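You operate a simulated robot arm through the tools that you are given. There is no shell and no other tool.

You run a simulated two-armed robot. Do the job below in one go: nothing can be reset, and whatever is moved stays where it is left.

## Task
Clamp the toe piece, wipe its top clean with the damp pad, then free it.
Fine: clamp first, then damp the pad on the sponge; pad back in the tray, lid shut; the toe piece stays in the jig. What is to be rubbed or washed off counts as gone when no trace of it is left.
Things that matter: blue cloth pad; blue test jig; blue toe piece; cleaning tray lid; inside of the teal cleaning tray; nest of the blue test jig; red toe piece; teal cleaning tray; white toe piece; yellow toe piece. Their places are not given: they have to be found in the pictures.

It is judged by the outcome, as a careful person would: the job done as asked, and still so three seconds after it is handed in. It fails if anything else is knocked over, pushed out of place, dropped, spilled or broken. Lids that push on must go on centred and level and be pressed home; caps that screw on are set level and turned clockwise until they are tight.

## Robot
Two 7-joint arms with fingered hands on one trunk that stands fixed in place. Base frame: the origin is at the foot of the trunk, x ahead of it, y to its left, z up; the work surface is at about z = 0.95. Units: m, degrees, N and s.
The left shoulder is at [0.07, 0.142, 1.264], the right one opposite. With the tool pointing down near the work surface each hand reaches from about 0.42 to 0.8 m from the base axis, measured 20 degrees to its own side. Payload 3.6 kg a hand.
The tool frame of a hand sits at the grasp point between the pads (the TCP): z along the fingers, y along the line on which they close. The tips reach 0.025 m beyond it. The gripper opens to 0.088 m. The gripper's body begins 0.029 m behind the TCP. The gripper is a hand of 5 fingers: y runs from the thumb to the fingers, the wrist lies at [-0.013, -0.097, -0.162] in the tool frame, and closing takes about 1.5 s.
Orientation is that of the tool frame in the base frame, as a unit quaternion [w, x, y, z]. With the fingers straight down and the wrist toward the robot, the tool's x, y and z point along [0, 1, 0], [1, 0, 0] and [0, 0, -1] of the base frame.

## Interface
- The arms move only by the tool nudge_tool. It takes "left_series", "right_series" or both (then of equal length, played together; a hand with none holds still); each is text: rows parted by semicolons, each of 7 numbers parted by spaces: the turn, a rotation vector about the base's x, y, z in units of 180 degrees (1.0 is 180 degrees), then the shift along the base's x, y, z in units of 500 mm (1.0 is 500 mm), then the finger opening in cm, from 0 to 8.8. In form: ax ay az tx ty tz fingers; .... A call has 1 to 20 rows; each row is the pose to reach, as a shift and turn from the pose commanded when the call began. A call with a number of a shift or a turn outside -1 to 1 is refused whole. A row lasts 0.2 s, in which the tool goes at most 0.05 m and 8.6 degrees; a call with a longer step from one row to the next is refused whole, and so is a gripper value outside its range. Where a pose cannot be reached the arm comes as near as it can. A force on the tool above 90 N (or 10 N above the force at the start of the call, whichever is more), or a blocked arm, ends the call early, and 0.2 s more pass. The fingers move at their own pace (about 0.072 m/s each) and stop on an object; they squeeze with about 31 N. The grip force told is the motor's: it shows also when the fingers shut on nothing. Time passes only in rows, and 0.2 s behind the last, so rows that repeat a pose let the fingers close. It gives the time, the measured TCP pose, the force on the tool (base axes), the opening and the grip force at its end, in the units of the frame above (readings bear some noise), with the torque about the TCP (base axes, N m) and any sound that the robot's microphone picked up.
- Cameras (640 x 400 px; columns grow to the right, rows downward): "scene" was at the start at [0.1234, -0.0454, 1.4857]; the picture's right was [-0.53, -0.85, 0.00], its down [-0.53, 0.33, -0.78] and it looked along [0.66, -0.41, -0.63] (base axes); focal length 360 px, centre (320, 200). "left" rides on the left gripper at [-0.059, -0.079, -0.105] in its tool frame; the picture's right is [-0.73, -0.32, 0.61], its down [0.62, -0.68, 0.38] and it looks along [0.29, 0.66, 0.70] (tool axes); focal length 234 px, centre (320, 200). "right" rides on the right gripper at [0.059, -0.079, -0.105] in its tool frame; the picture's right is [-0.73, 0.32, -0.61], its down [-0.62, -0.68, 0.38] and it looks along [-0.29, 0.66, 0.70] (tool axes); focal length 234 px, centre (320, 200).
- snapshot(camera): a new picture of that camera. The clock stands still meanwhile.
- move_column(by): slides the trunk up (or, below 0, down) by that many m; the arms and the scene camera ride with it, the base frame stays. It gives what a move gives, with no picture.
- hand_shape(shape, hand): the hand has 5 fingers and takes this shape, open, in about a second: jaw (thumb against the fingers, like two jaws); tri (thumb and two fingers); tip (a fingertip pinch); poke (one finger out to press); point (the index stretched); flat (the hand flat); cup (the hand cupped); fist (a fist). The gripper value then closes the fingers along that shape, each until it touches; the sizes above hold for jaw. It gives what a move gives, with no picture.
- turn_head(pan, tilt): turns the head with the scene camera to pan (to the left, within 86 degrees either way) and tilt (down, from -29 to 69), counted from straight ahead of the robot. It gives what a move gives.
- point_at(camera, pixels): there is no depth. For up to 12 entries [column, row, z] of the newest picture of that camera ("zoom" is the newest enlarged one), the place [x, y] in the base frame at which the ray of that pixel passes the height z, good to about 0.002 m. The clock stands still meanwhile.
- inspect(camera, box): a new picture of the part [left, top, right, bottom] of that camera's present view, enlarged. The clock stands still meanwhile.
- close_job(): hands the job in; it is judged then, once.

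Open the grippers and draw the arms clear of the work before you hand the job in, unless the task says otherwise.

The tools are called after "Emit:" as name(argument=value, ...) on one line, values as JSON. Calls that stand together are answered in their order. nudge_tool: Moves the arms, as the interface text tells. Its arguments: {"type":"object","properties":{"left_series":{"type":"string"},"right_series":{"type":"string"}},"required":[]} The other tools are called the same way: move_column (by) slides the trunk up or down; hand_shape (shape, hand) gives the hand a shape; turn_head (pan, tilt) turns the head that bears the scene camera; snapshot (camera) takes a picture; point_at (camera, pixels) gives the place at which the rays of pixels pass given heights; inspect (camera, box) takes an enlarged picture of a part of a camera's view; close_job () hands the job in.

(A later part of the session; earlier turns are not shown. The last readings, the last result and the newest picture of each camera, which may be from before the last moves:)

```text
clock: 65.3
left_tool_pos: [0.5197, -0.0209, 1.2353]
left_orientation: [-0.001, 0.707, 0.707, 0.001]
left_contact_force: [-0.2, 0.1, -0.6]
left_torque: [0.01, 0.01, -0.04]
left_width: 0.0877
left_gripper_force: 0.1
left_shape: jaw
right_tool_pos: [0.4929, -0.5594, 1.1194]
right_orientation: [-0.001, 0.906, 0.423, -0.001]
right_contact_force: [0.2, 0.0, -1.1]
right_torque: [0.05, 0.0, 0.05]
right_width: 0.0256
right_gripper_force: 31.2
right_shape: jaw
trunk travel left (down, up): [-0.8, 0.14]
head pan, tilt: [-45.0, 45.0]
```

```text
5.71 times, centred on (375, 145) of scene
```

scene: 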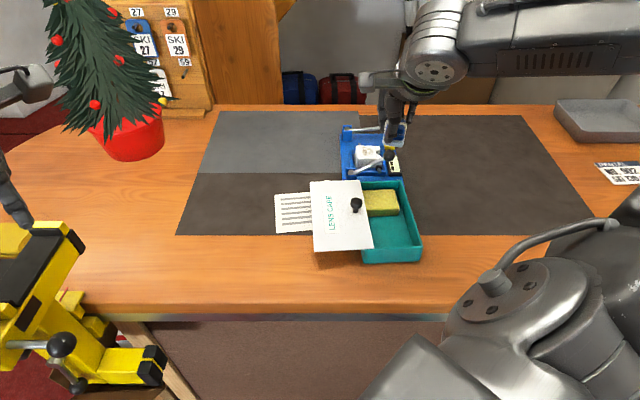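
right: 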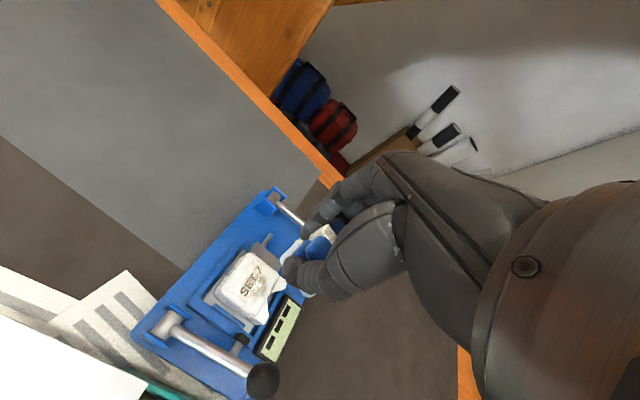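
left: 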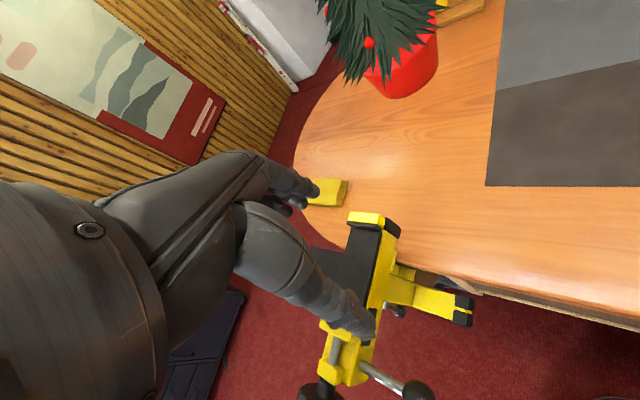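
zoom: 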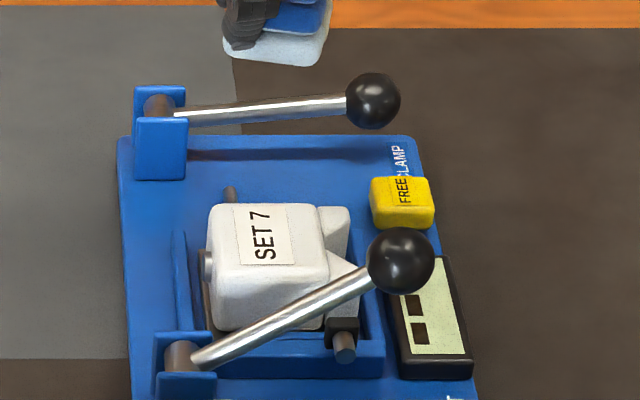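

The smudge is gone: "SET 7" reads clear. I zoom in more to make sure no trace is left.

Emit:
inspect(camera="right", box=[225, 248, 295, 318])

Emit:
inspect(camera="scene", box=[354, 138, 384, 168])

```text
5.71 times, centred on (260, 283) of right
```

zoom: 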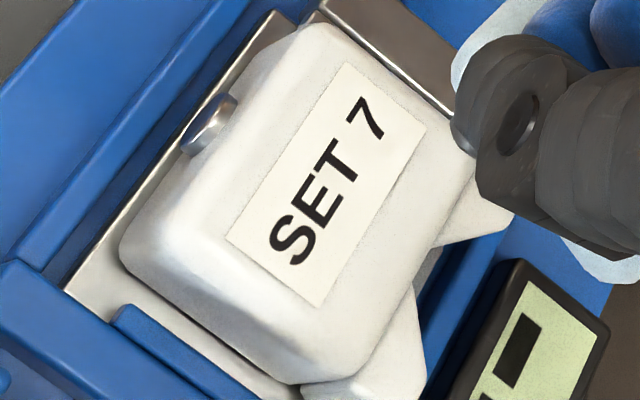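

```text
13.33 times, centred on (369, 153) of scene
```

zoom: 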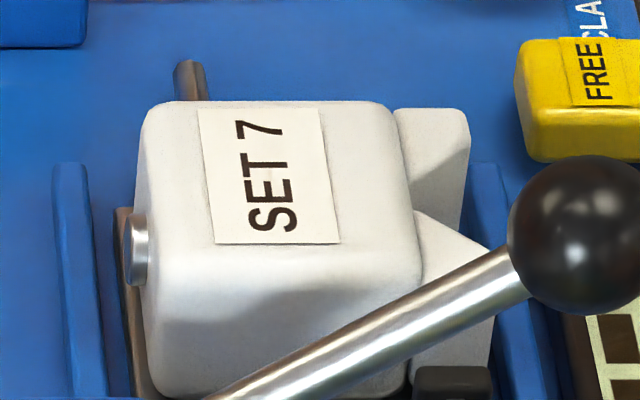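

The top is clean. Now the pad goes back: I retrace to above the tray, (0.378,-0.486,1.158).

Emit:
nudge_tool(right_series="0 0 0 -0.02 0.013 0.05 1.5; 0 0 0 -0.07 0.045 0.077 1.5; 0 0 0 -0.12 0.077 0.077 1.5; 0 0 0 -0.17 0.109 0.077 1.5; 0 0 0 -0.229 0.147 0.077 1.5; 0 0 0 -0.229 0.147 0.077 1.5")

Emit:
snapshot(camera="scene")

```text
clock: 66.8
left_tool_pos: [0.5215, -0.0218, 1.2337]
left_orientation: [0.001, 0.707, 0.707, 0.0]
left_contact_force: [-0.1, 0.1, 0.0]
left_torque: [-0.02, 0.03, -0.02]
left_width: 0.0877
left_gripper_force: 0.0
left_shape: jaw
right_tool_pos: [0.3795, -0.4867, 1.1581]
right_orientation: [0.0, 0.906, 0.423, -0.001]
right_contact_force: [1.1, 0.5, -0.9]
right_torque: [0.05, -0.04, 0.01]
right_width: 0.0254
right_gripper_force: 30.9
right_shape: jaw
trunk travel left (down, up): [-0.8, 0.14]
head pan, tilt: [-45.0, 45.0]
```

```text
taken
```

scene: 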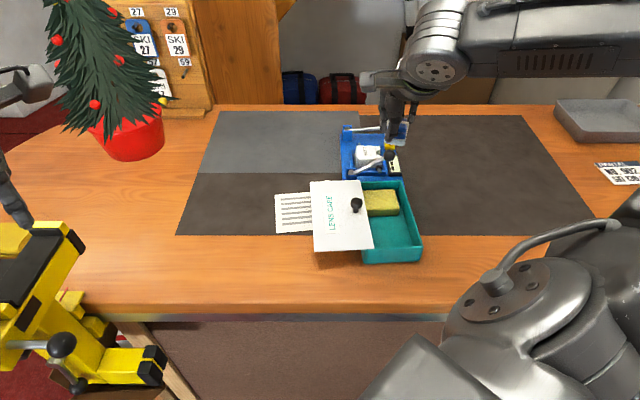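

Next I move to over the empty part of the tray, TCP ≈ (0.329,-0.4385), and down to z≈1.06.

Emit:
nudge_tool(right_series="0 0 0 -0.035 0.032 -0.02 1.5; 0 0 0 -0.07 0.064 -0.05 1.5; 0 0 0 -0.101 0.0964 -0.09 1.5; 0 0 0 -0.101 0.0964 -0.15 1.5; 0 0 0 -0.101 0.0964 -0.19 1.5; 0 0 0 -0.101 0.0964 -0.19 1.5")

Emit:
inspect(camera="scene", box=[340, 150, 440, 270])

Emit:
inspect(camera="right", box=[150, 180, 370, 390])

```text
clock: 68.2
left_tool_pos: [0.5207, -0.0193, 1.2357]
left_orientation: [0.0, 0.707, 0.707, 0.0]
left_contact_force: [0.1, 0.3, 0.0]
left_torque: [0.01, 0.02, 0.0]
left_width: 0.0877
left_gripper_force: 0.1
left_shape: jaw
right_tool_pos: [0.3244, -0.4383, 1.0625]
right_orientation: [-0.001, 0.906, 0.423, 0.001]
right_contact_force: [0.2, 0.2, 0.0]
right_torque: [-0.01, -0.03, 0.01]
right_width: 0.0252
right_gripper_force: 31.2
right_shape: jaw
trunk travel left (down, up): [-0.8, 0.14]
head pan, tilt: [-45.0, 45.0]
```

```text
3.33 times, centred on (390, 210) of scene
```

zoom: 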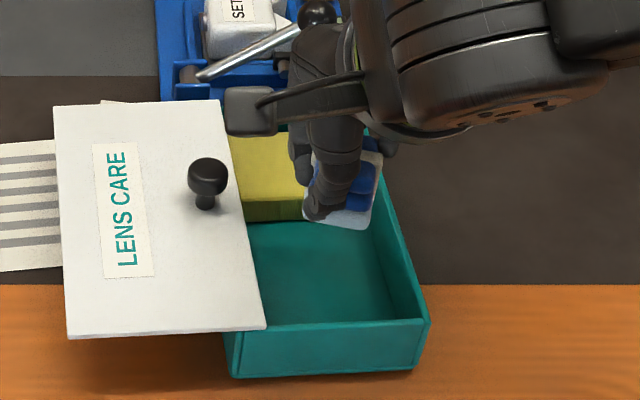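

```text
1.90 times, centred on (260, 285) of right
```

zoom: 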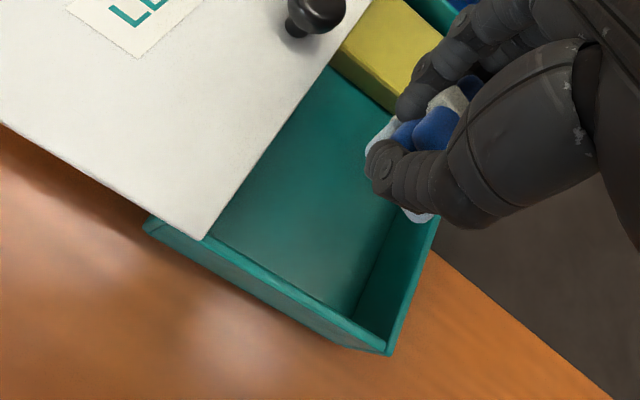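

The pad hangs over the tray's free area. I check the pad's bottom-edge position relative to the walls from the scene view.

Emit:
point_at(camera="scene", pixels=[[385.5, 215.4, 1.023], [405.6, 218.4, 1.023], [420, 246, 1.0], [367, 251, 1.0]])

```text
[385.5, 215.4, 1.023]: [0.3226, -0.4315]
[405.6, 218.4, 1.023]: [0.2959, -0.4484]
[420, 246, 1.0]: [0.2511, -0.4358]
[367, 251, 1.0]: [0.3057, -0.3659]
```

The pad's far-right corner would clear the right wall by only ~5 mm, so I shift 5 mm left while lowering to just above the tray floor.

Emit:
nudge_tool(right_series="0 0 0 0.0064 0.0076 -0.01 1.5; 0 0 0 0.0064 0.0076 -0.05 1.5; 0 0 0 0.0064 0.0076 -0.09 1.5; 0 0 0 0.0064 0.0076 -0.12 1.5; 0 0 0 0.0064 0.0076 -0.128 1.5; 0 0 0 0.0064 0.0076 -0.128 1.5")

Emit:
inspect(camera="scene", box=[340, 160, 440, 270])

Emit:
inspect(camera="right", box=[180, 150, 400, 350])

```text
clock: 69.5
left_tool_pos: [0.5203, -0.0204, 1.2362]
left_orientation: [0.0, 0.707, 0.707, 0.0]
left_contact_force: [-1.2, 0.5, -0.9]
left_torque: [-0.01, 0.0, 0.0]
left_width: 0.0877
left_gripper_force: 0.2
left_shape: jaw
right_tool_pos: [0.3297, -0.4339, 1.0004]
right_orientation: [0.0, 0.906, 0.423, -0.001]
right_contact_force: [0.3, 0.1, -1.4]
right_torque: [0.05, 0.02, -0.05]
right_width: 0.0253
right_gripper_force: 30.8
right_shape: jaw
trunk travel left (down, up): [-0.8, 0.14]
head pan, tilt: [-45.0, 45.0]
```

```text
3.64 times, centred on (390, 215) of scene
```

zoom: 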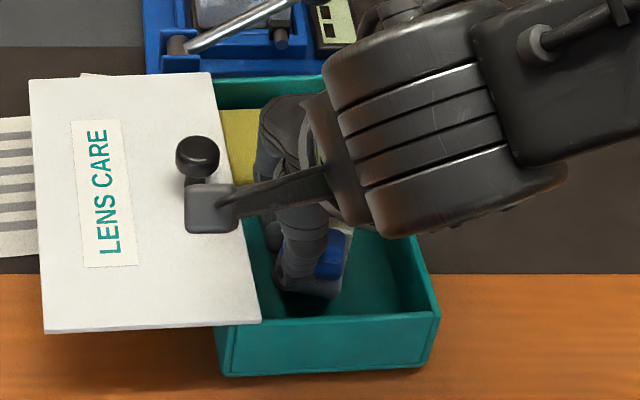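

```text
2.00 times, centred on (290, 250) of right
```

zoom: 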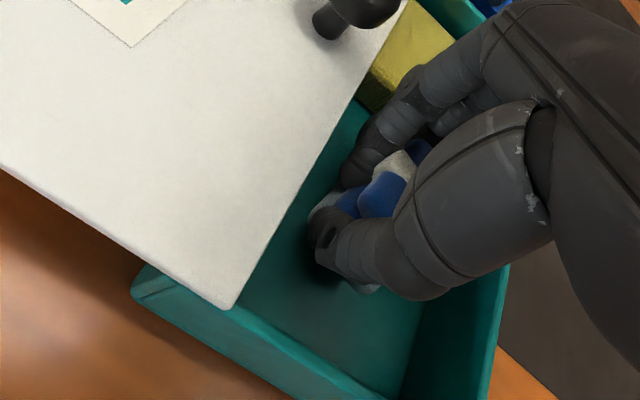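

The pad is nearly at the floor (z 1.0004). I lower in small steps to touch, then open the fingers.

Emit:
nudge_tool(right_series="0 0 0 0 0 -0.004 1.5; 0 0 0 0 0 -0.007 1.5; 0 0 0 0 0 -0.009 1.5; 0 0 0 0 0 -0.009 1.5")

```text
clock: 70.5
left_tool_pos: [0.5215, -0.0201, 1.2351]
left_orientation: [0.0, 0.707, 0.707, 0.0]
left_contact_force: [0.9, -1.0, -0.3]
left_torque: [0.0, 0.03, -0.01]
left_width: 0.0875
left_gripper_force: 0.0
left_shape: jaw
right_tool_pos: [0.3285, -0.4347, 0.9953]
right_orientation: [0.0, 0.906, 0.423, 0.0]
right_contact_force: [-0.8, 0.9, -1.1]
right_torque: [-0.02, 0.04, -0.03]
right_width: 0.0257
right_gripper_force: 30.7
right_shape: jaw
trunk travel left (down, up): [-0.8, 0.14]
head pan, tilt: [-45.0, 45.0]
```

No contact yet at z 0.9953; I go down a little more.

Emit:
nudge_tool(right_series="0 0 0 0 0 -0.003 1.5; 0 0 0 0 0 -0.006 1.5; 0 0 0 0 0 -0.008 1.5; 0 0 0 0 0 -0.008 1.5")

```text
clock: 71.5
left_tool_pos: [0.5206, -0.0199, 1.2355]
left_orientation: [0.0, 0.707, 0.707, 0.0]
left_contact_force: [0.1, 0.0, 0.0]
left_torque: [0.02, 0.0, 0.0]
left_width: 0.0876
left_gripper_force: 0.0
left_shape: jaw
right_tool_pos: [0.3284, -0.4348, 0.9924]
right_orientation: [0.0, 0.907, 0.422, 0.001]
right_contact_force: [0.2, -1.8, 8.9]
right_torque: [-0.36, -0.11, -0.01]
right_width: 0.0253
right_gripper_force: 30.7
right_shape: jaw
trunk travel left (down, up): [-0.8, 0.14]
head pan, tilt: [-45.0, 45.0]
```

The pad rests on the tray floor (8.9 N). I open the fingers and rise straight up.

Emit:
nudge_tool(right_series="0 0 0 0 0 0 3; 0 0 0 0 0 0 4; 0 0 0 0 0 0.002 5; 0 0 0 0 0 0.004 5.2; 0 0 0 0 0 0.03 5.2; 0 0 0 0 0 0.08 5.2; 0 0 0 0 0 0.15 5.2; 0 0 0 0 0 0.23 5.2; 0 0 0 0 0 0.3 5.2; 0 0 0 0 0 0.3 5.2")

Emit:
snapshot(camera="scene")

Emit:
inspect(camera="scene", box=[305, 165, 435, 275])

Emit:
snapshot(camera="right")

```text
clock: 73.8
left_tool_pos: [0.5209, -0.0195, 1.2349]
left_orientation: [0.0, 0.707, 0.707, 0.0]
left_contact_force: [0.8, 0.0, 0.1]
left_torque: [-0.01, 0.0, -0.01]
left_width: 0.0875
left_gripper_force: 0.1
left_shape: jaw
right_tool_pos: [0.3296, -0.4367, 1.1387]
right_orientation: [0.0, 0.906, 0.423, 0.0]
right_contact_force: [-0.2, 0.1, 0.3]
right_torque: [0.04, -0.03, 0.0]
right_width: 0.0514
right_gripper_force: 0.1
right_shape: jaw
trunk travel left (down, up): [-0.8, 0.14]
head pan, tilt: [-45.0, 45.0]
```

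```text
taken
```

scene: 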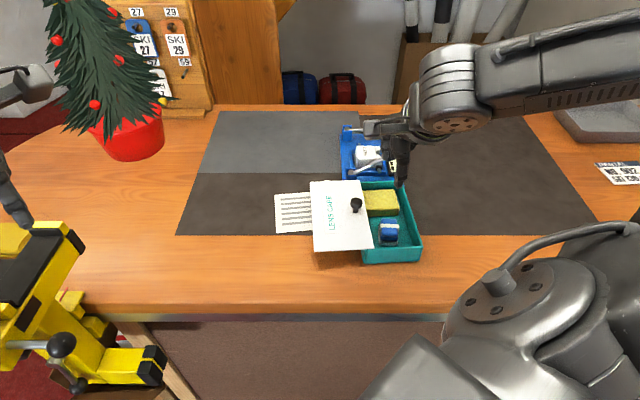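

```text
3.64 times, centred on (370, 220) of scene
```

zoom: 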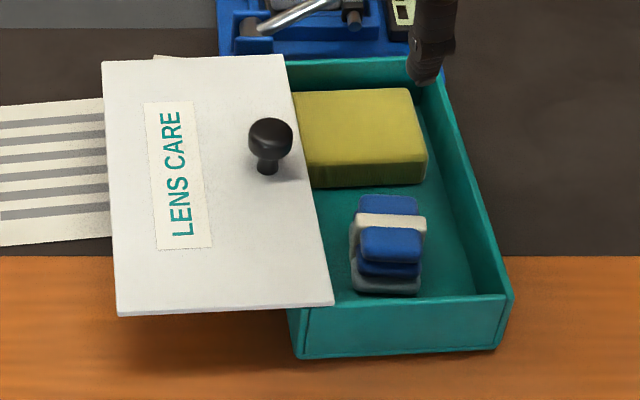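

```text
taken
```

right: 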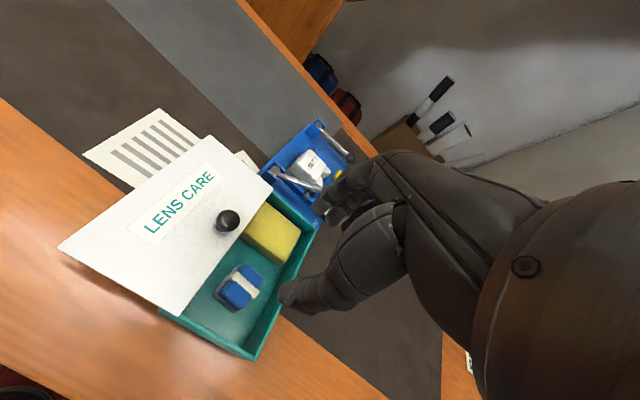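

The pad lies flat in the tray. Next the lid: I measure the knob now (scene zoom (270,133), right picture (228,221)).

Emit:
point_at(camera="zoom", pixels=[[270, 131, 1.01], [270, 131, 1.02], [104, 63, 1.0], [283, 55, 1.0], [332, 303, 1.0], [118, 312, 1.0], [436, 57, 1.0], [513, 297, 1.0]])

Emit:
point_at(camera="right", pixels=[[228, 220, 1.01], [228, 220, 1.02], [57, 247, 1.0], [182, 315, 1.0], [271, 190, 1.0]])

```text
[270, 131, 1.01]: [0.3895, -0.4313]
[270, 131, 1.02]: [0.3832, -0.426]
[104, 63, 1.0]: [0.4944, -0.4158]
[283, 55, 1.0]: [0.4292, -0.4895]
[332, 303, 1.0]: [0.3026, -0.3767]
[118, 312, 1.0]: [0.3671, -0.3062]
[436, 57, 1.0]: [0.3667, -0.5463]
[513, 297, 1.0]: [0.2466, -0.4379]
```

```text
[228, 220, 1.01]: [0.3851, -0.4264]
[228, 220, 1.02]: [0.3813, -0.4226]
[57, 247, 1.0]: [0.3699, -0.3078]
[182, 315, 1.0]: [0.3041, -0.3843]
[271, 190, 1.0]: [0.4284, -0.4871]
```

Knob is at about (0.383,-0.4245), and the lid must slide ~83 mm right to shut. To push it without twisting, I turn the hand +90° so the knob is caged between thumb and fingers along the slide direction, staying at z≈1.13.

Emit:
nudge_tool(right_series="0 0 0.0455 0.01 0.0022 0 4.5; 0 0 0.091 0.02 0.0044 0 4.5; 0 0 0.1365 0.03 0.0066 0 4.5; 0 0 0.182 0.04 0.0088 0 4.5; 0 0 0.2275 0.05 0.011 0 4.5; 0 0 0.273 0.06 0.0132 0 4.5; 0 0 0.3185 0.07 0.0154 0 4.5; 0 0 0.364 0.08 0.0176 0 4.5; 0 0 0.4095 0.09 0.02 0 4.5; 0 0 0.455 0.1 0.0222 0 4.5; 0 0 0.494 0.1068 0.0244 -0.01 4.5; 0 0 0.494 0.1068 0.0244 -0.01 4.5")

Emit:
snapshot(camera="scene")

Emit:
snapshot(camera="right")

```text
clock: 76.3
left_tool_pos: [0.5206, -0.0204, 1.235]
left_orientation: [0.0, 0.707, 0.707, 0.001]
left_contact_force: [0.3, 1.0, 0.0]
left_torque: [-0.01, -0.01, -0.02]
left_width: 0.0877
left_gripper_force: 0.0
left_shape: jaw
right_tool_pos: [0.3833, -0.4232, 1.1362]
right_orientation: [0.0, 0.35, 0.937, 0.0]
right_contact_force: [0.0, 0.6, 0.2]
right_torque: [0.0, -0.01, 0.01]
right_width: 0.0452
right_gripper_force: 0.0
right_shape: jaw
trunk travel left (down, up): [-0.8, 0.14]
head pan, tilt: [-45.0, 45.0]
```

```text
taken
```

scene: 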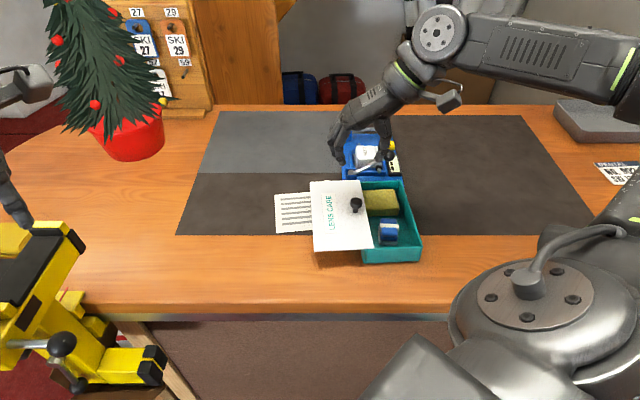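

```text
taken
```

right: 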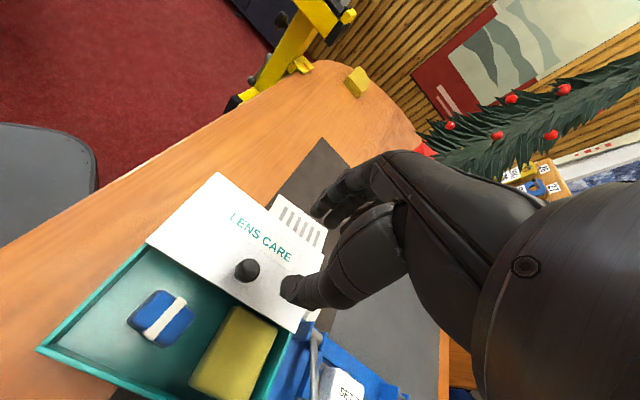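

The pose was reached (yaw +49°). I verify the knob position from this view (247,270) before lowering.

Emit:
point_at(camera="right", pixels=[[248, 268, 1.02], [248, 268, 1.015], [250, 278, 1.0]])

Emit:
inspect(camera="right", box=[150, 170, 340, 340])

```text
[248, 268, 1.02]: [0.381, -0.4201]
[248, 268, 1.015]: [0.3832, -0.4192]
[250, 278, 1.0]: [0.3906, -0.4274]
```

```text
2.35 times, centred on (245, 255) of right
```

zoom: 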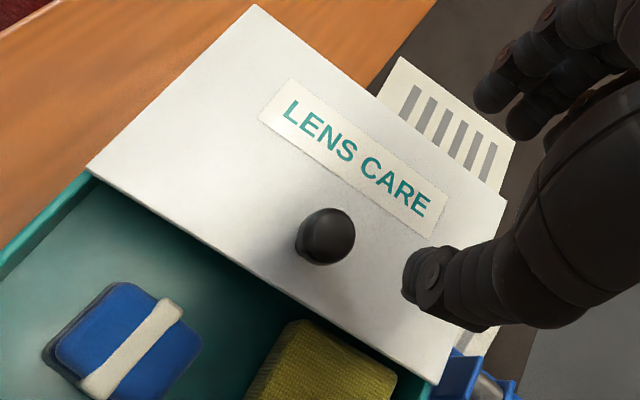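

Knob at about (0.382,-0.422). I lower the open hand around it to TCP z≈1.033.

Emit:
nudge_tool(right_series="0 0 0 -0.002 0.002 -0.07 5; 0 0 0 -0.002 0.002 -0.14 5; 0 0 0 -0.002 0.002 -0.19 5; 0 0 0 -0.002 0.002 -0.206 5; 0 0 0 -0.002 0.002 -0.206 5")

Emit:
inspect(camera="right", box=[180, 130, 400, 330])

Emit:
inspect(camera="scene", box=[300, 150, 440, 270])

```text
clock: 77.5
left_tool_pos: [0.5205, -0.0191, 1.2348]
left_orientation: [0.0, 0.707, 0.707, 0.001]
left_contact_force: [0.4, -0.1, -0.5]
left_torque: [0.02, 0.01, 0.01]
left_width: 0.0873
left_gripper_force: 0.2
left_shape: jaw
right_tool_pos: [0.381, -0.4207, 1.0337]
right_orientation: [0.0, 0.349, 0.937, 0.0]
right_contact_force: [0.3, 0.6, 0.7]
right_torque: [0.0, -0.01, 0.02]
right_width: 0.05
right_gripper_force: 0.0
right_shape: jaw
trunk travel left (down, up): [-0.8, 0.14]
head pan, tilt: [-45.0, 45.0]
```

```text
2.00 times, centred on (290, 230) of right
```

zoom: 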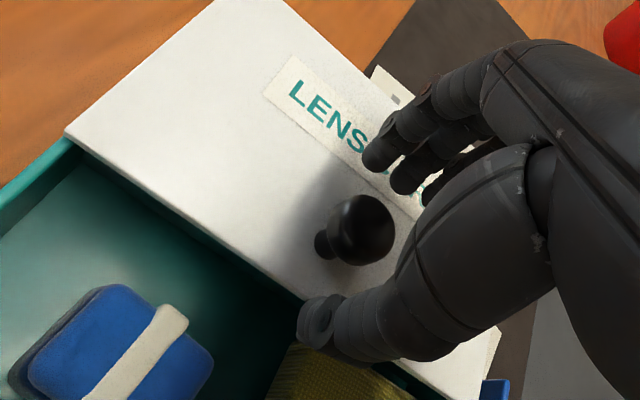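

```text
3.33 times, centred on (370, 210) of scene
```

zoom: 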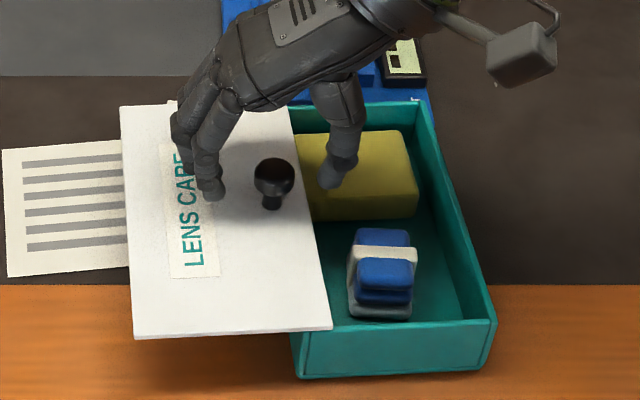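

The knob is between index finger (210,190) and thumb (330,180) in the scene zoom. I shift 8 mm toward the robot to centre the fingers, narrow to 3.2 cm, and push right 4 cm.

Emit:
nudge_tool(right_series="0 0 0 -0.006 0.005 0 4; 0 0 0 -0.012 0.0106 0 3.2; 0 0 0 -0.0186 0.0031 0 3.2; 0 0 0 -0.0253 -0.0043 0 3.2; 0 0 0 -0.032 -0.0118 0 3.2; 0 0 0 -0.0386 -0.0193 0 3.2; 0 0 0 -0.0453 -0.0267 0 3.2; 0 0 0 -0.0519 -0.0342 0 3.2; 0 0 0 -0.0586 -0.0417 0 3.2; 0 0 0 -0.0652 -0.0492 0 3.2; 0 0 0 -0.0652 -0.0492 0 3.2")

Emit:
inspect(camera="scene", box=[300, 150, 440, 270])

Emit:
inspect(camera="right", box=[180, 130, 400, 330])

```text
clock: 80.0
left_tool_pos: [0.5212, -0.019, 1.2355]
left_orientation: [0.0, 0.707, 0.707, -0.001]
left_contact_force: [0.3, 0.8, -0.1]
left_torque: [0.0, -0.03, -0.02]
left_width: 0.0875
left_gripper_force: 0.0
left_shape: jaw
right_tool_pos: [0.3492, -0.4447, 1.0333]
right_orientation: [-0.001, 0.35, 0.937, 0.0]
right_contact_force: [-0.7, -0.2, -0.2]
right_torque: [0.0, 0.0, 0.02]
right_width: 0.0327
right_gripper_force: 0.0
right_shape: jaw
trunk travel left (down, up): [-0.8, 0.14]
head pan, tilt: [-45.0, 45.0]
```

```text
3.33 times, centred on (370, 210) of scene
```

zoom: 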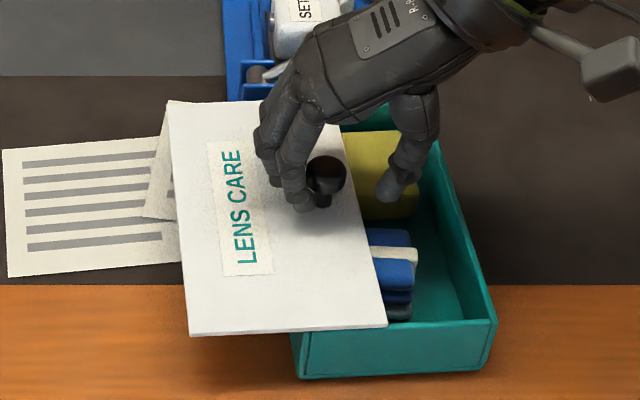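

```text
2.00 times, centred on (290, 230) of right
```

zoom: 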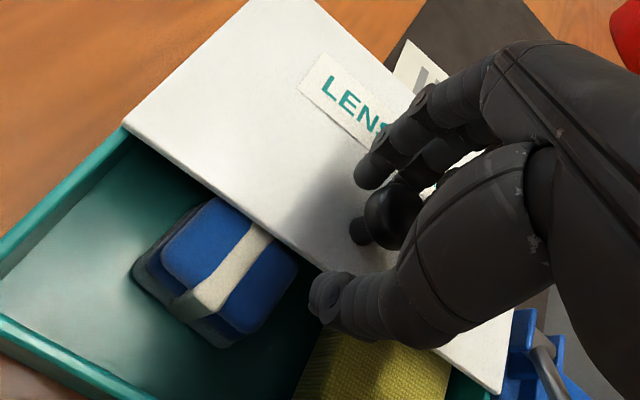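

The lid slides smoothly (about 5.5 cm left to go). I push another 4.5 cm.

Emit:
nudge_tool(right_series="0 0 0 -0.0067 -0.0075 0 3.2; 0 0 0 -0.0133 -0.0149 0 3.2; 0 0 0 -0.02 -0.0224 0 3.2; 0 0 0 -0.0266 -0.0299 0 3.2; 0 0 0 -0.0333 -0.0374 0 3.2; 0 0 0 -0.0399 -0.0448 0 3.2; 0 0 0 -0.0466 -0.0523 0 3.2; 0 0 0 -0.0532 -0.0598 0 3.2; 0 0 0 -0.0599 -0.0672 0 3.2; 0 0 0 -0.0599 -0.0672 0 3.2")

Emit:
inspect(camera="scene", box=[320, 150, 460, 270])

Emit:
inspect(camera="right", box=[150, 100, 400, 380])

```text
clock: 82.2
left_tool_pos: [0.5221, -0.0195, 1.2344]
left_orientation: [0.0, 0.707, 0.707, -0.001]
left_contact_force: [-0.3, 0.0, 0.1]
left_torque: [0.02, 0.01, -0.03]
left_width: 0.0877
left_gripper_force: 0.0
left_shape: jaw
right_tool_pos: [0.3199, -0.4791, 1.0324]
right_orientation: [0.0, 0.35, 0.937, 0.001]
right_contact_force: [0.2, 1.4, -1.3]
right_torque: [-0.02, -0.01, 0.02]
right_width: 0.0328
right_gripper_force: 0.1
right_shape: jaw
trunk travel left (down, up): [-0.8, 0.14]
head pan, tilt: [-45.0, 45.0]
```

```text
3.33 times, centred on (390, 210) of scene
```

zoom: 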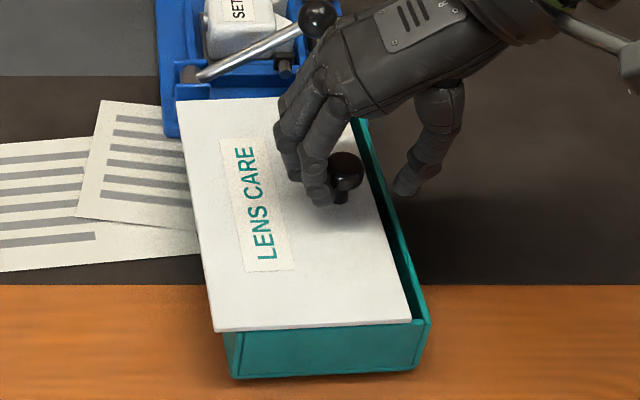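

```text
1.43 times, centred on (275, 240) of right
```

zoom: 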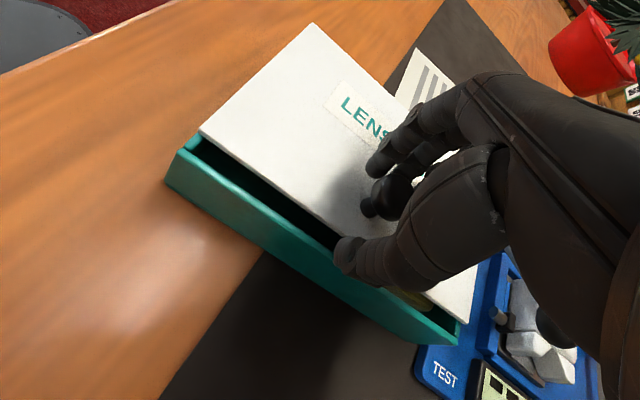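

About 1 cm remains open at the right. I push in 2.5 mm steps for 1 cm and watch the force.

Emit:
nudge_tool(right_series="0 0 0 -0.0033 -0.0037 0 3.2; 0 0 0 -0.0067 -0.0075 0 3.2; 0 0 0 -0.01 -0.0112 0 3.2; 0 0 0 -0.0133 -0.0149 0 3.2; 0 0 0 -0.0133 -0.0149 0 3.2")

Emit:
inspect(camera="scene", box=[320, 150, 460, 270])

Emit:
inspect(camera="right", box=[150, 100, 400, 380])

```text
clock: 83.3
left_tool_pos: [0.5219, -0.0203, 1.2354]
left_orientation: [0.001, 0.707, 0.707, 0.001]
left_contact_force: [-0.4, 0.0, -1.2]
left_torque: [0.02, -0.02, 0.06]
left_width: 0.0875
left_gripper_force: 0.0
left_shape: jaw
right_tool_pos: [0.3131, -0.4869, 1.0326]
right_orientation: [0.0, 0.351, 0.936, 0.0]
right_contact_force: [0.4, 1.1, -0.7]
right_torque: [-0.03, 0.04, 0.01]
right_width: 0.0327
right_gripper_force: 0.0
right_shape: jaw
trunk travel left (down, up): [-0.8, 0.14]
head pan, tilt: [-45.0, 45.0]
```

```text
3.33 times, centred on (390, 210) of scene
```

zoom: 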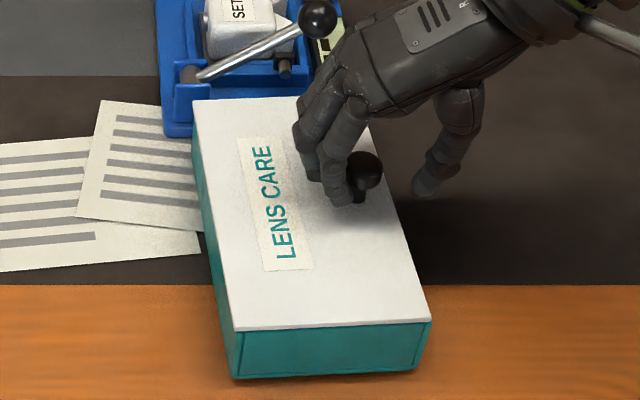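

```text
1.43 times, centred on (275, 240) of right
```

zoom: 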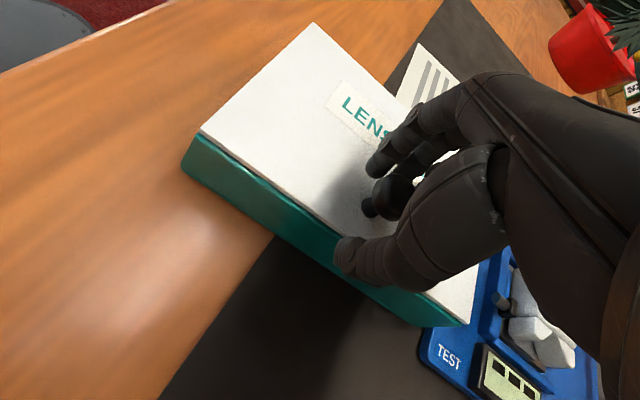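

The lid looks flush now. I push 3 mm more gently to be sure it is at its stop.

Emit:
nudge_tool(right_series="0 0 0 -0.002 -0.0022 0 3.2; 0 0 0 -0.004 -0.0045 0 3.2; 0 0 0 -0.004 -0.0045 0 3.2")

Emit:
inspect(camera="scene", box=[330, 170, 440, 275])

Emit:
inspect(camera="right", box=[200, 150, 380, 330])

```text
clock: 84.2
left_tool_pos: [0.5218, -0.0202, 1.2344]
left_orientation: [0.0, 0.707, 0.708, -0.001]
left_contact_force: [0.2, 0.9, 0.0]
left_torque: [0.03, 0.0, -0.01]
left_width: 0.0877
left_gripper_force: 0.0
left_shape: jaw
right_tool_pos: [0.3105, -0.4883, 1.0326]
right_orientation: [0.001, 0.35, 0.937, 0.0]
right_contact_force: [1.4, 0.9, -1.8]
right_torque: [0.01, 0.02, 0.0]
right_width: 0.033
right_gripper_force: 0.1
right_shape: jaw
trunk travel left (down, up): [-0.8, 0.14]
head pan, tilt: [-45.0, 45.0]
```

```text
3.81 times, centred on (385, 222) of scene
```

zoom: 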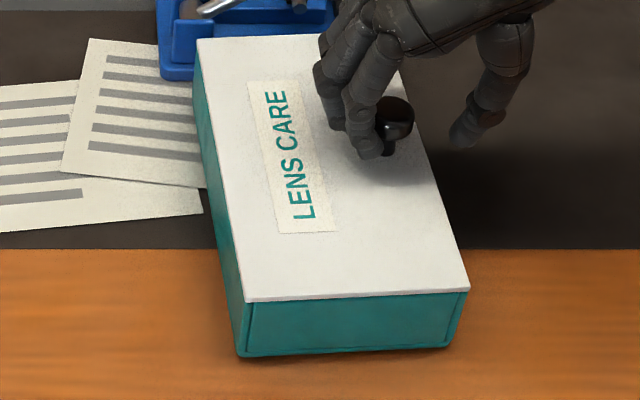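

```text
2.22 times, centred on (290, 240) of right
```

zoom: 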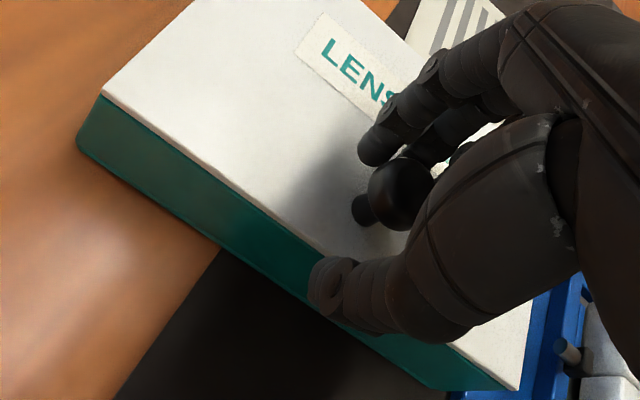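

The lid is shut flush. I open the fingers, rise straight up off the knob.

Emit:
nudge_tool(right_series="0 0 0 0.002 0.0022 0 4; 0 0 0 0.004 0.0045 0 4.8; 0 0 0 0.004 0.0045 0.03 5; 0 0 0 0.004 0.0045 0.09 5; 0 0 0 0.004 0.0045 0.16 5; 0 0 0 0.004 0.0045 0.22 5; 0 0 0 0.004 0.0045 0.22 5")

Emit:
inspect(camera="scene", box=[330, 170, 440, 275])

Emit:
snapshot(camera="right")

```text
clock: 85.8
left_tool_pos: [0.5209, -0.0201, 1.2354]
left_orientation: [0.0, 0.707, 0.707, 0.0]
left_contact_force: [0.5, 0.4, 0.0]
left_torque: [0.0, -0.03, 0.01]
left_width: 0.0877
left_gripper_force: 0.1
left_shape: jaw
right_tool_pos: [0.3138, -0.4866, 1.1421]
right_orientation: [0.0, 0.35, 0.937, -0.001]
right_contact_force: [1.2, 0.3, 0.0]
right_torque: [-0.01, 0.01, 0.04]
right_width: 0.0496
right_gripper_force: 0.1
right_shape: jaw
trunk travel left (down, up): [-0.8, 0.14]
head pan, tilt: [-45.0, 45.0]
```

```text
3.81 times, centred on (385, 222) of scene
```

zoom: 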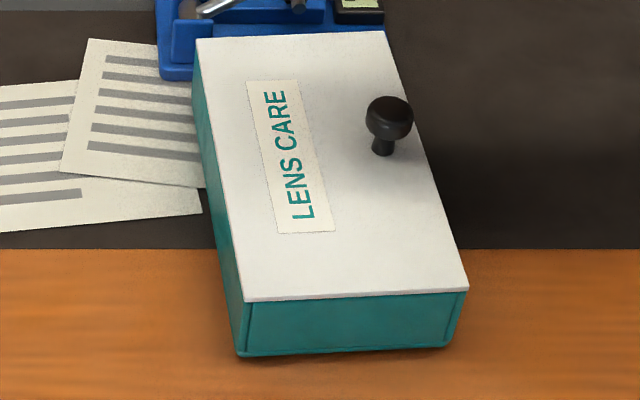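

```text
taken
```

right: 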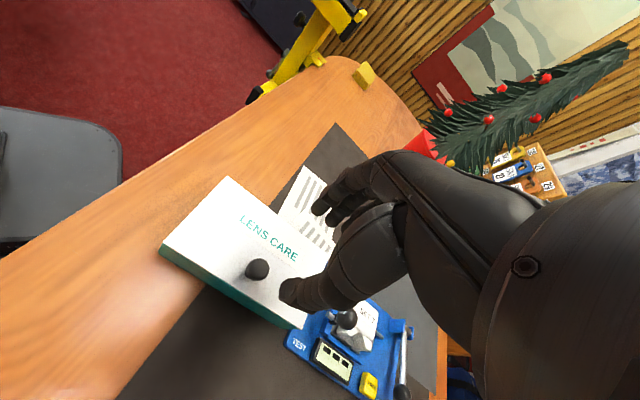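

The lid is shut squarely on the tray. I check its corner positions against the start, and then turn the hand back -94° and rise for the FREE button.

Emit:
point_at(camera="zoom", pixels=[[195, 38, 1.0], [383, 31, 1.0], [245, 302, 1.0], [468, 290, 1.0]])

Emit:
nudge_tool(right_series="0 0 -0.0455 0.005 0.01 0.01 5; 0 0 -0.091 0.01 0.02 0.02 5; 0 0 -0.1365 0.015 0.03 0.03 5; 0 0 -0.182 0.02 0.04 0.04 5; 0 0 -0.2275 0.025 0.05 0.05 5; 0 0 -0.273 0.03 0.06 0.06 5; 0 0 -0.3185 0.03 0.07 0.07 5; 0 0 -0.364 0.03 0.08 0.08 5; 0 0 -0.4095 0.03 0.08 0.09 5; 0 0 -0.455 0.03 0.08 0.1 5; 0 0 -0.5 0.03 0.08 0.1 5; 0 0 -0.522 0.03 0.08 0.1 5; 0 0 -0.522 0.03 0.08 0.1 5")

```text
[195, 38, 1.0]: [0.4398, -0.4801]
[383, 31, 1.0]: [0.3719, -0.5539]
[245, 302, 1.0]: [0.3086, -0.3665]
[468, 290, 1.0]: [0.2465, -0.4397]
```

```text
clock: 88.5
left_tool_pos: [0.5204, -0.02, 1.235]
left_orientation: [0.001, 0.708, 0.706, 0.0]
left_contact_force: [-0.9, -0.3, 1.0]
left_torque: [-0.01, -0.02, 0.01]
left_width: 0.0876
left_gripper_force: 0.0
left_shape: jaw
right_tool_pos: [0.3266, -0.4463, 1.1914]
right_orientation: [0.001, 0.924, 0.382, 0.0]
right_contact_force: [0.2, -1.1, 0.0]
right_torque: [-0.05, -0.03, 0.0]
right_width: 0.0494
right_gripper_force: 0.1
right_shape: jaw
trunk travel left (down, up): [-0.8, 0.14]
head pan, tilt: [-45.0, 45.0]
```

Lid centre is within ~6 mm of its start. The hand is at yaw -45°, z 1.19. Now I take the poke shape for the FREE button and look at it.

Emit:
hand_shape(hand="right", shape="poke")

Emit:
snapshot(camera="right")

Emit:
snapshot(camera="scene")

```text
clock: 89.5
left_tool_pos: [0.5211, -0.021, 1.2352]
left_orientation: [-0.001, 0.708, 0.707, 0.0]
left_contact_force: [1.3, 0.0, -0.2]
left_torque: [0.05, 0.0, -0.02]
left_width: 0.0877
left_gripper_force: 0.1
left_shape: jaw
right_tool_pos: [0.3264, -0.4464, 1.1918]
right_orientation: [0.0, 0.924, 0.383, 0.0]
right_contact_force: [0.1, -0.1, -0.2]
right_torque: [-0.01, 0.01, 0.01]
right_width: 0.0
right_gripper_force: 0.0
right_shape: poke
trunk travel left (down, up): [-0.8, 0.14]
head pan, tilt: [-45.0, 45.0]
```

```text
taken
```

right: 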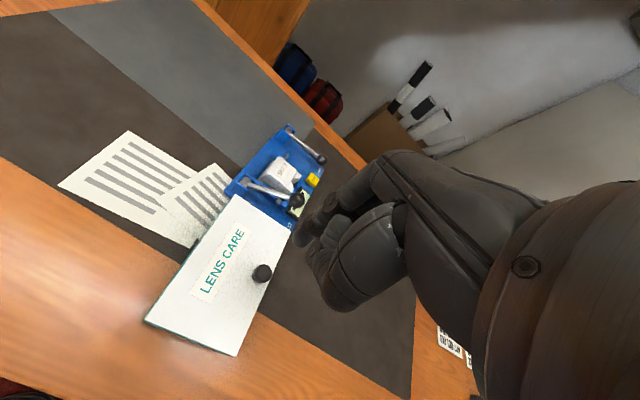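

```text
taken
```

scene: 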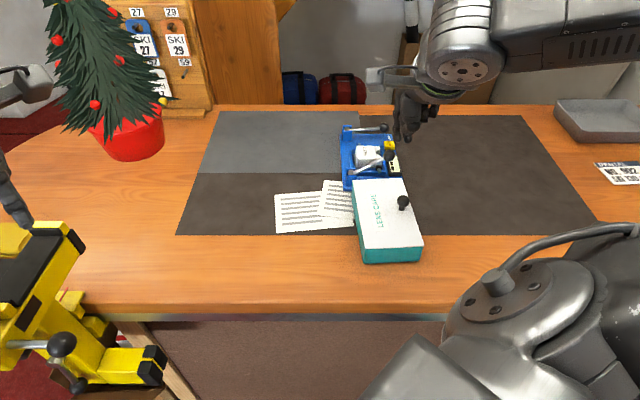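

Emit:
inspect(camera="right", box=[270, 150, 430, 320])

Emit:
inspect(camera="scene", box=[365, 60, 455, 160])

```text
2.35 times, centred on (350, 235) of right
```

zoom: 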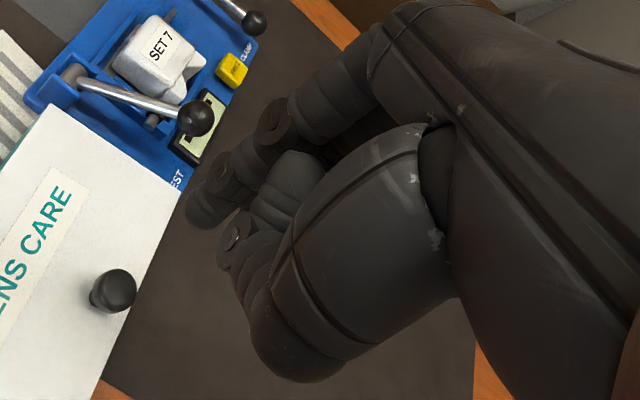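

```text
4.00 times, centred on (410, 110) of scene
```

zoom: 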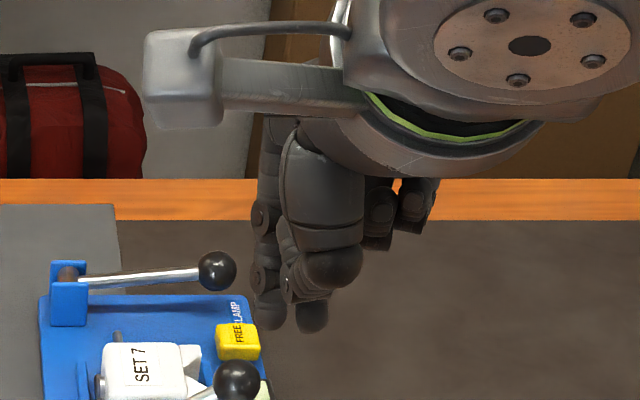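

The index tip (right zoom (200,205), scene zoom (270,320)) reaches lowest. I compute its position at tip height to know its offset from the TCP, and measure the FREE button.

Emit:
point_at(camera="scene", pixels=[[397.5, 140, 1.167], [397.5, 140, 1.172], [408, 141.5, 1.167], [408, 141.5, 1.175], [389.3, 143.5, 0.985], [389.3, 143.5, 0.98]])

Emit:
point_at(camera="right", pixels=[[299, 237, 1.16], [299, 237, 1.167], [299, 237, 1.175], [314, 180, 0.985], [314, 180, 0.98]])

Emit:
inspect(camera="right", box=[260, 120, 350, 220])

```text
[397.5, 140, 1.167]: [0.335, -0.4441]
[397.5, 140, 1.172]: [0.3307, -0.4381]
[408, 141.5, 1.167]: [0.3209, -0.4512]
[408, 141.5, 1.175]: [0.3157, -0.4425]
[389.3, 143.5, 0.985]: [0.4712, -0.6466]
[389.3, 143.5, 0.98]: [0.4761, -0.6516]
```

```text
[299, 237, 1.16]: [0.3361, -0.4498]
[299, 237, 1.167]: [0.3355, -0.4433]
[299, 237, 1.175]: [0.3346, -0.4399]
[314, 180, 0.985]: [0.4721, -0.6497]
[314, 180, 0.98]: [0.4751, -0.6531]
```

```text
4.00 times, centred on (305, 170) of right
```

zoom: 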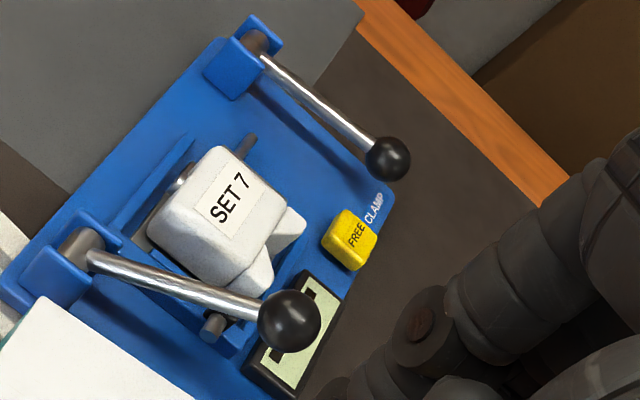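

Both cameras agree: index tip is at TCP + (0.009,0.002,-0.025); the FREE button top centre is ≈ (0.474,-0.650,0.982). I turn to yaw -62° (keeping the hand off the clamp lever's way up) and move above the button at z≈1.08.

Emit:
nudge_tool(right_series="0 0 -0.016 0.046 -0.068 0 0; 0 0 -0.032 0.092 -0.136 0 0; 0 0 -0.048 0.138 -0.204 0 0; 0 0 -0.064 0.185 -0.271 0 0; 0 0 -0.08 0.231 -0.339 -0.02 0; 0 0 -0.0944 0.277 -0.407 -0.06 0; 0 0 -0.0944 0.277 -0.407 -0.13 0; 0 0 -0.0944 0.277 -0.407 -0.2 0; 0 0 -0.0944 0.277 -0.407 -0.2 0")

Emit:
snapshot(camera="right")

Emit:
inspect(camera="scene", box=[330, 80, 430, 190])

```text
clock: 91.5
left_tool_pos: [0.5207, -0.0204, 1.2359]
left_orientation: [0.0, 0.707, 0.707, 0.0]
left_contact_force: [0.9, 0.8, -0.1]
left_torque: [-0.03, 0.04, -0.03]
left_width: 0.0878
left_gripper_force: 0.2
left_shape: jaw
right_tool_pos: [0.4686, -0.6494, 1.0912]
right_orientation: [0.001, 0.97, 0.242, 0.0]
right_contact_force: [-0.5, 0.1, -0.6]
right_torque: [0.0, -0.02, 0.04]
right_width: 0.0001
right_gripper_force: 0.0
right_shape: poke
trunk travel left (down, up): [-0.8, 0.14]
head pan, tilt: [-45.0, 45.0]
```

```text
taken
```

right: 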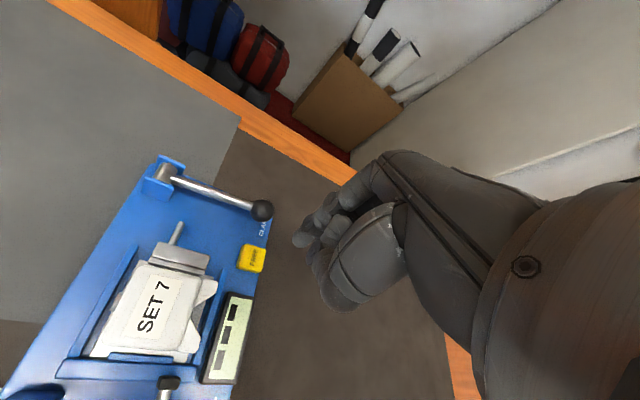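

```text
3.64 times, centred on (380, 135) of scene
```

zoom: 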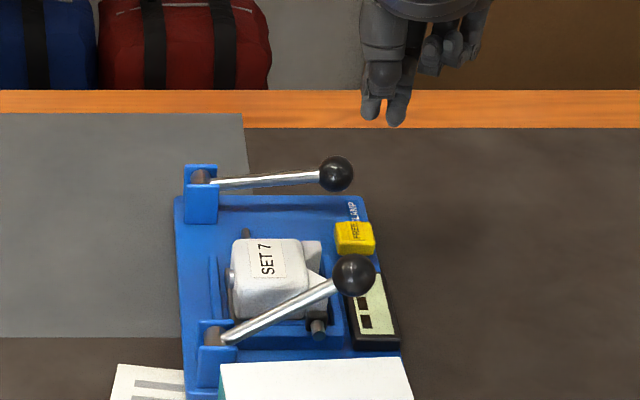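

The hand is above the button (right picture (252,259)). I re-measure the button and the fingertip from here.

Emit:
inspect(camera="right", box=[210, 190, 370, 320])

Emit:
point_at(camera="right", pixels=[[251, 256, 0.985], [251, 256, 0.98], [300, 239, 1.066], [308, 255, 1.066]])

Emit:
point_at(camera="scene", pixels=[[389.3, 143.5, 0.985], [389.3, 143.5, 0.98], [393.7, 111, 1.066], [401, 114, 1.066], [401, 114, 1.06]])

```text
3.08 times, centred on (290, 255) of right
```

zoom: 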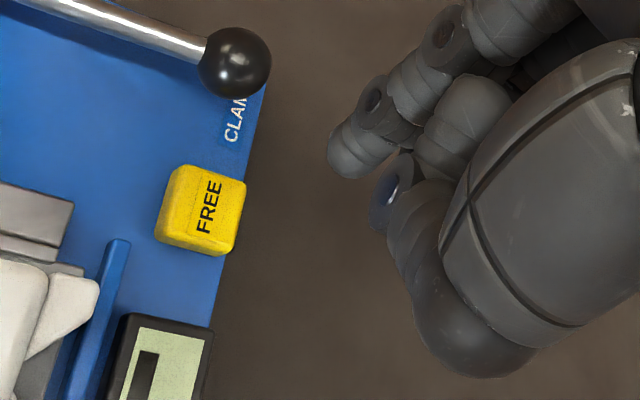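

```text
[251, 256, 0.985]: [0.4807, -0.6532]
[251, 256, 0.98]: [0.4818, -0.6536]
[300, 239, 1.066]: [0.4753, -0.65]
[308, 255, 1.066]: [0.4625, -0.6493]
```

```text
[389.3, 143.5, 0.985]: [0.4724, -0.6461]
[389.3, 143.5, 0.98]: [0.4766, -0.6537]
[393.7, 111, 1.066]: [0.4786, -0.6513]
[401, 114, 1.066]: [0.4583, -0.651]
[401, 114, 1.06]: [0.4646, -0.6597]
```

The fingertip is at ≈ (0.477,-0.6505), right over the button (≈ (0.478,-0.653)). I lower to about 5 mm above it.

Emit:
nudge_tool(right_series="0 0 0 0.002 -0.004 -0.05 0; 0 0 0 0.002 -0.004 -0.1 0; 0 0 0 0.002 -0.004 -0.14 0; 0 0 0 0.002 -0.004 -0.155 0; 0 0 0 0.002 -0.004 -0.155 0")

Emit:
inspect(camera="right", box=[210, 170, 390, 320])

Emit:
inspect(camera="scene", box=[345, 105, 415, 175])

```text
clock: 92.7
left_tool_pos: [0.5209, -0.0199, 1.2359]
left_orientation: [0.0, 0.707, 0.707, 0.0]
left_contact_force: [-0.2, 0.6, 0.8]
left_torque: [0.0, 0.0, 0.01]
left_width: 0.0878
left_gripper_force: 0.1
left_shape: jaw
right_tool_pos: [0.4656, -0.6513, 1.0151]
right_orientation: [0.0, 0.97, 0.241, -0.001]
right_contact_force: [0.4, 0.7, -0.2]
right_torque: [0.01, -0.03, 0.01]
right_width: 0.0
right_gripper_force: 0.0
right_shape: poke
trunk travel left (down, up): [-0.8, 0.14]
head pan, tilt: [-45.0, 45.0]
```

```text
2.67 times, centred on (300, 245) of right
```

zoom: 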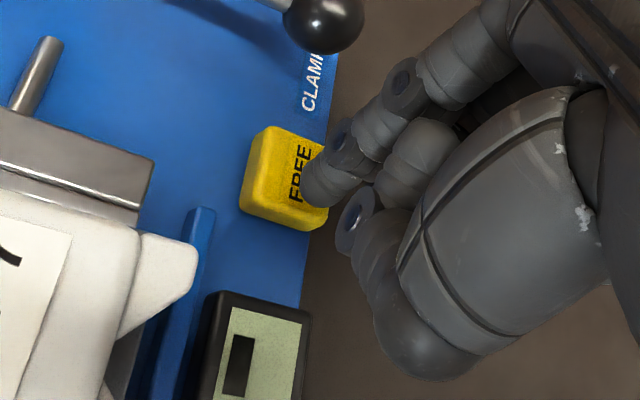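

```text
5.71 times, centred on (380, 140) of scene
```

zoom: 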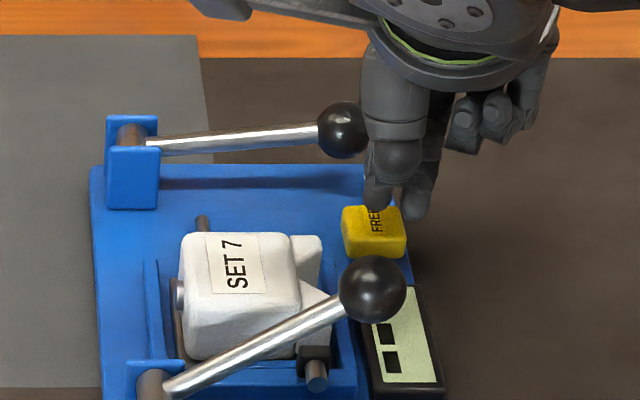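

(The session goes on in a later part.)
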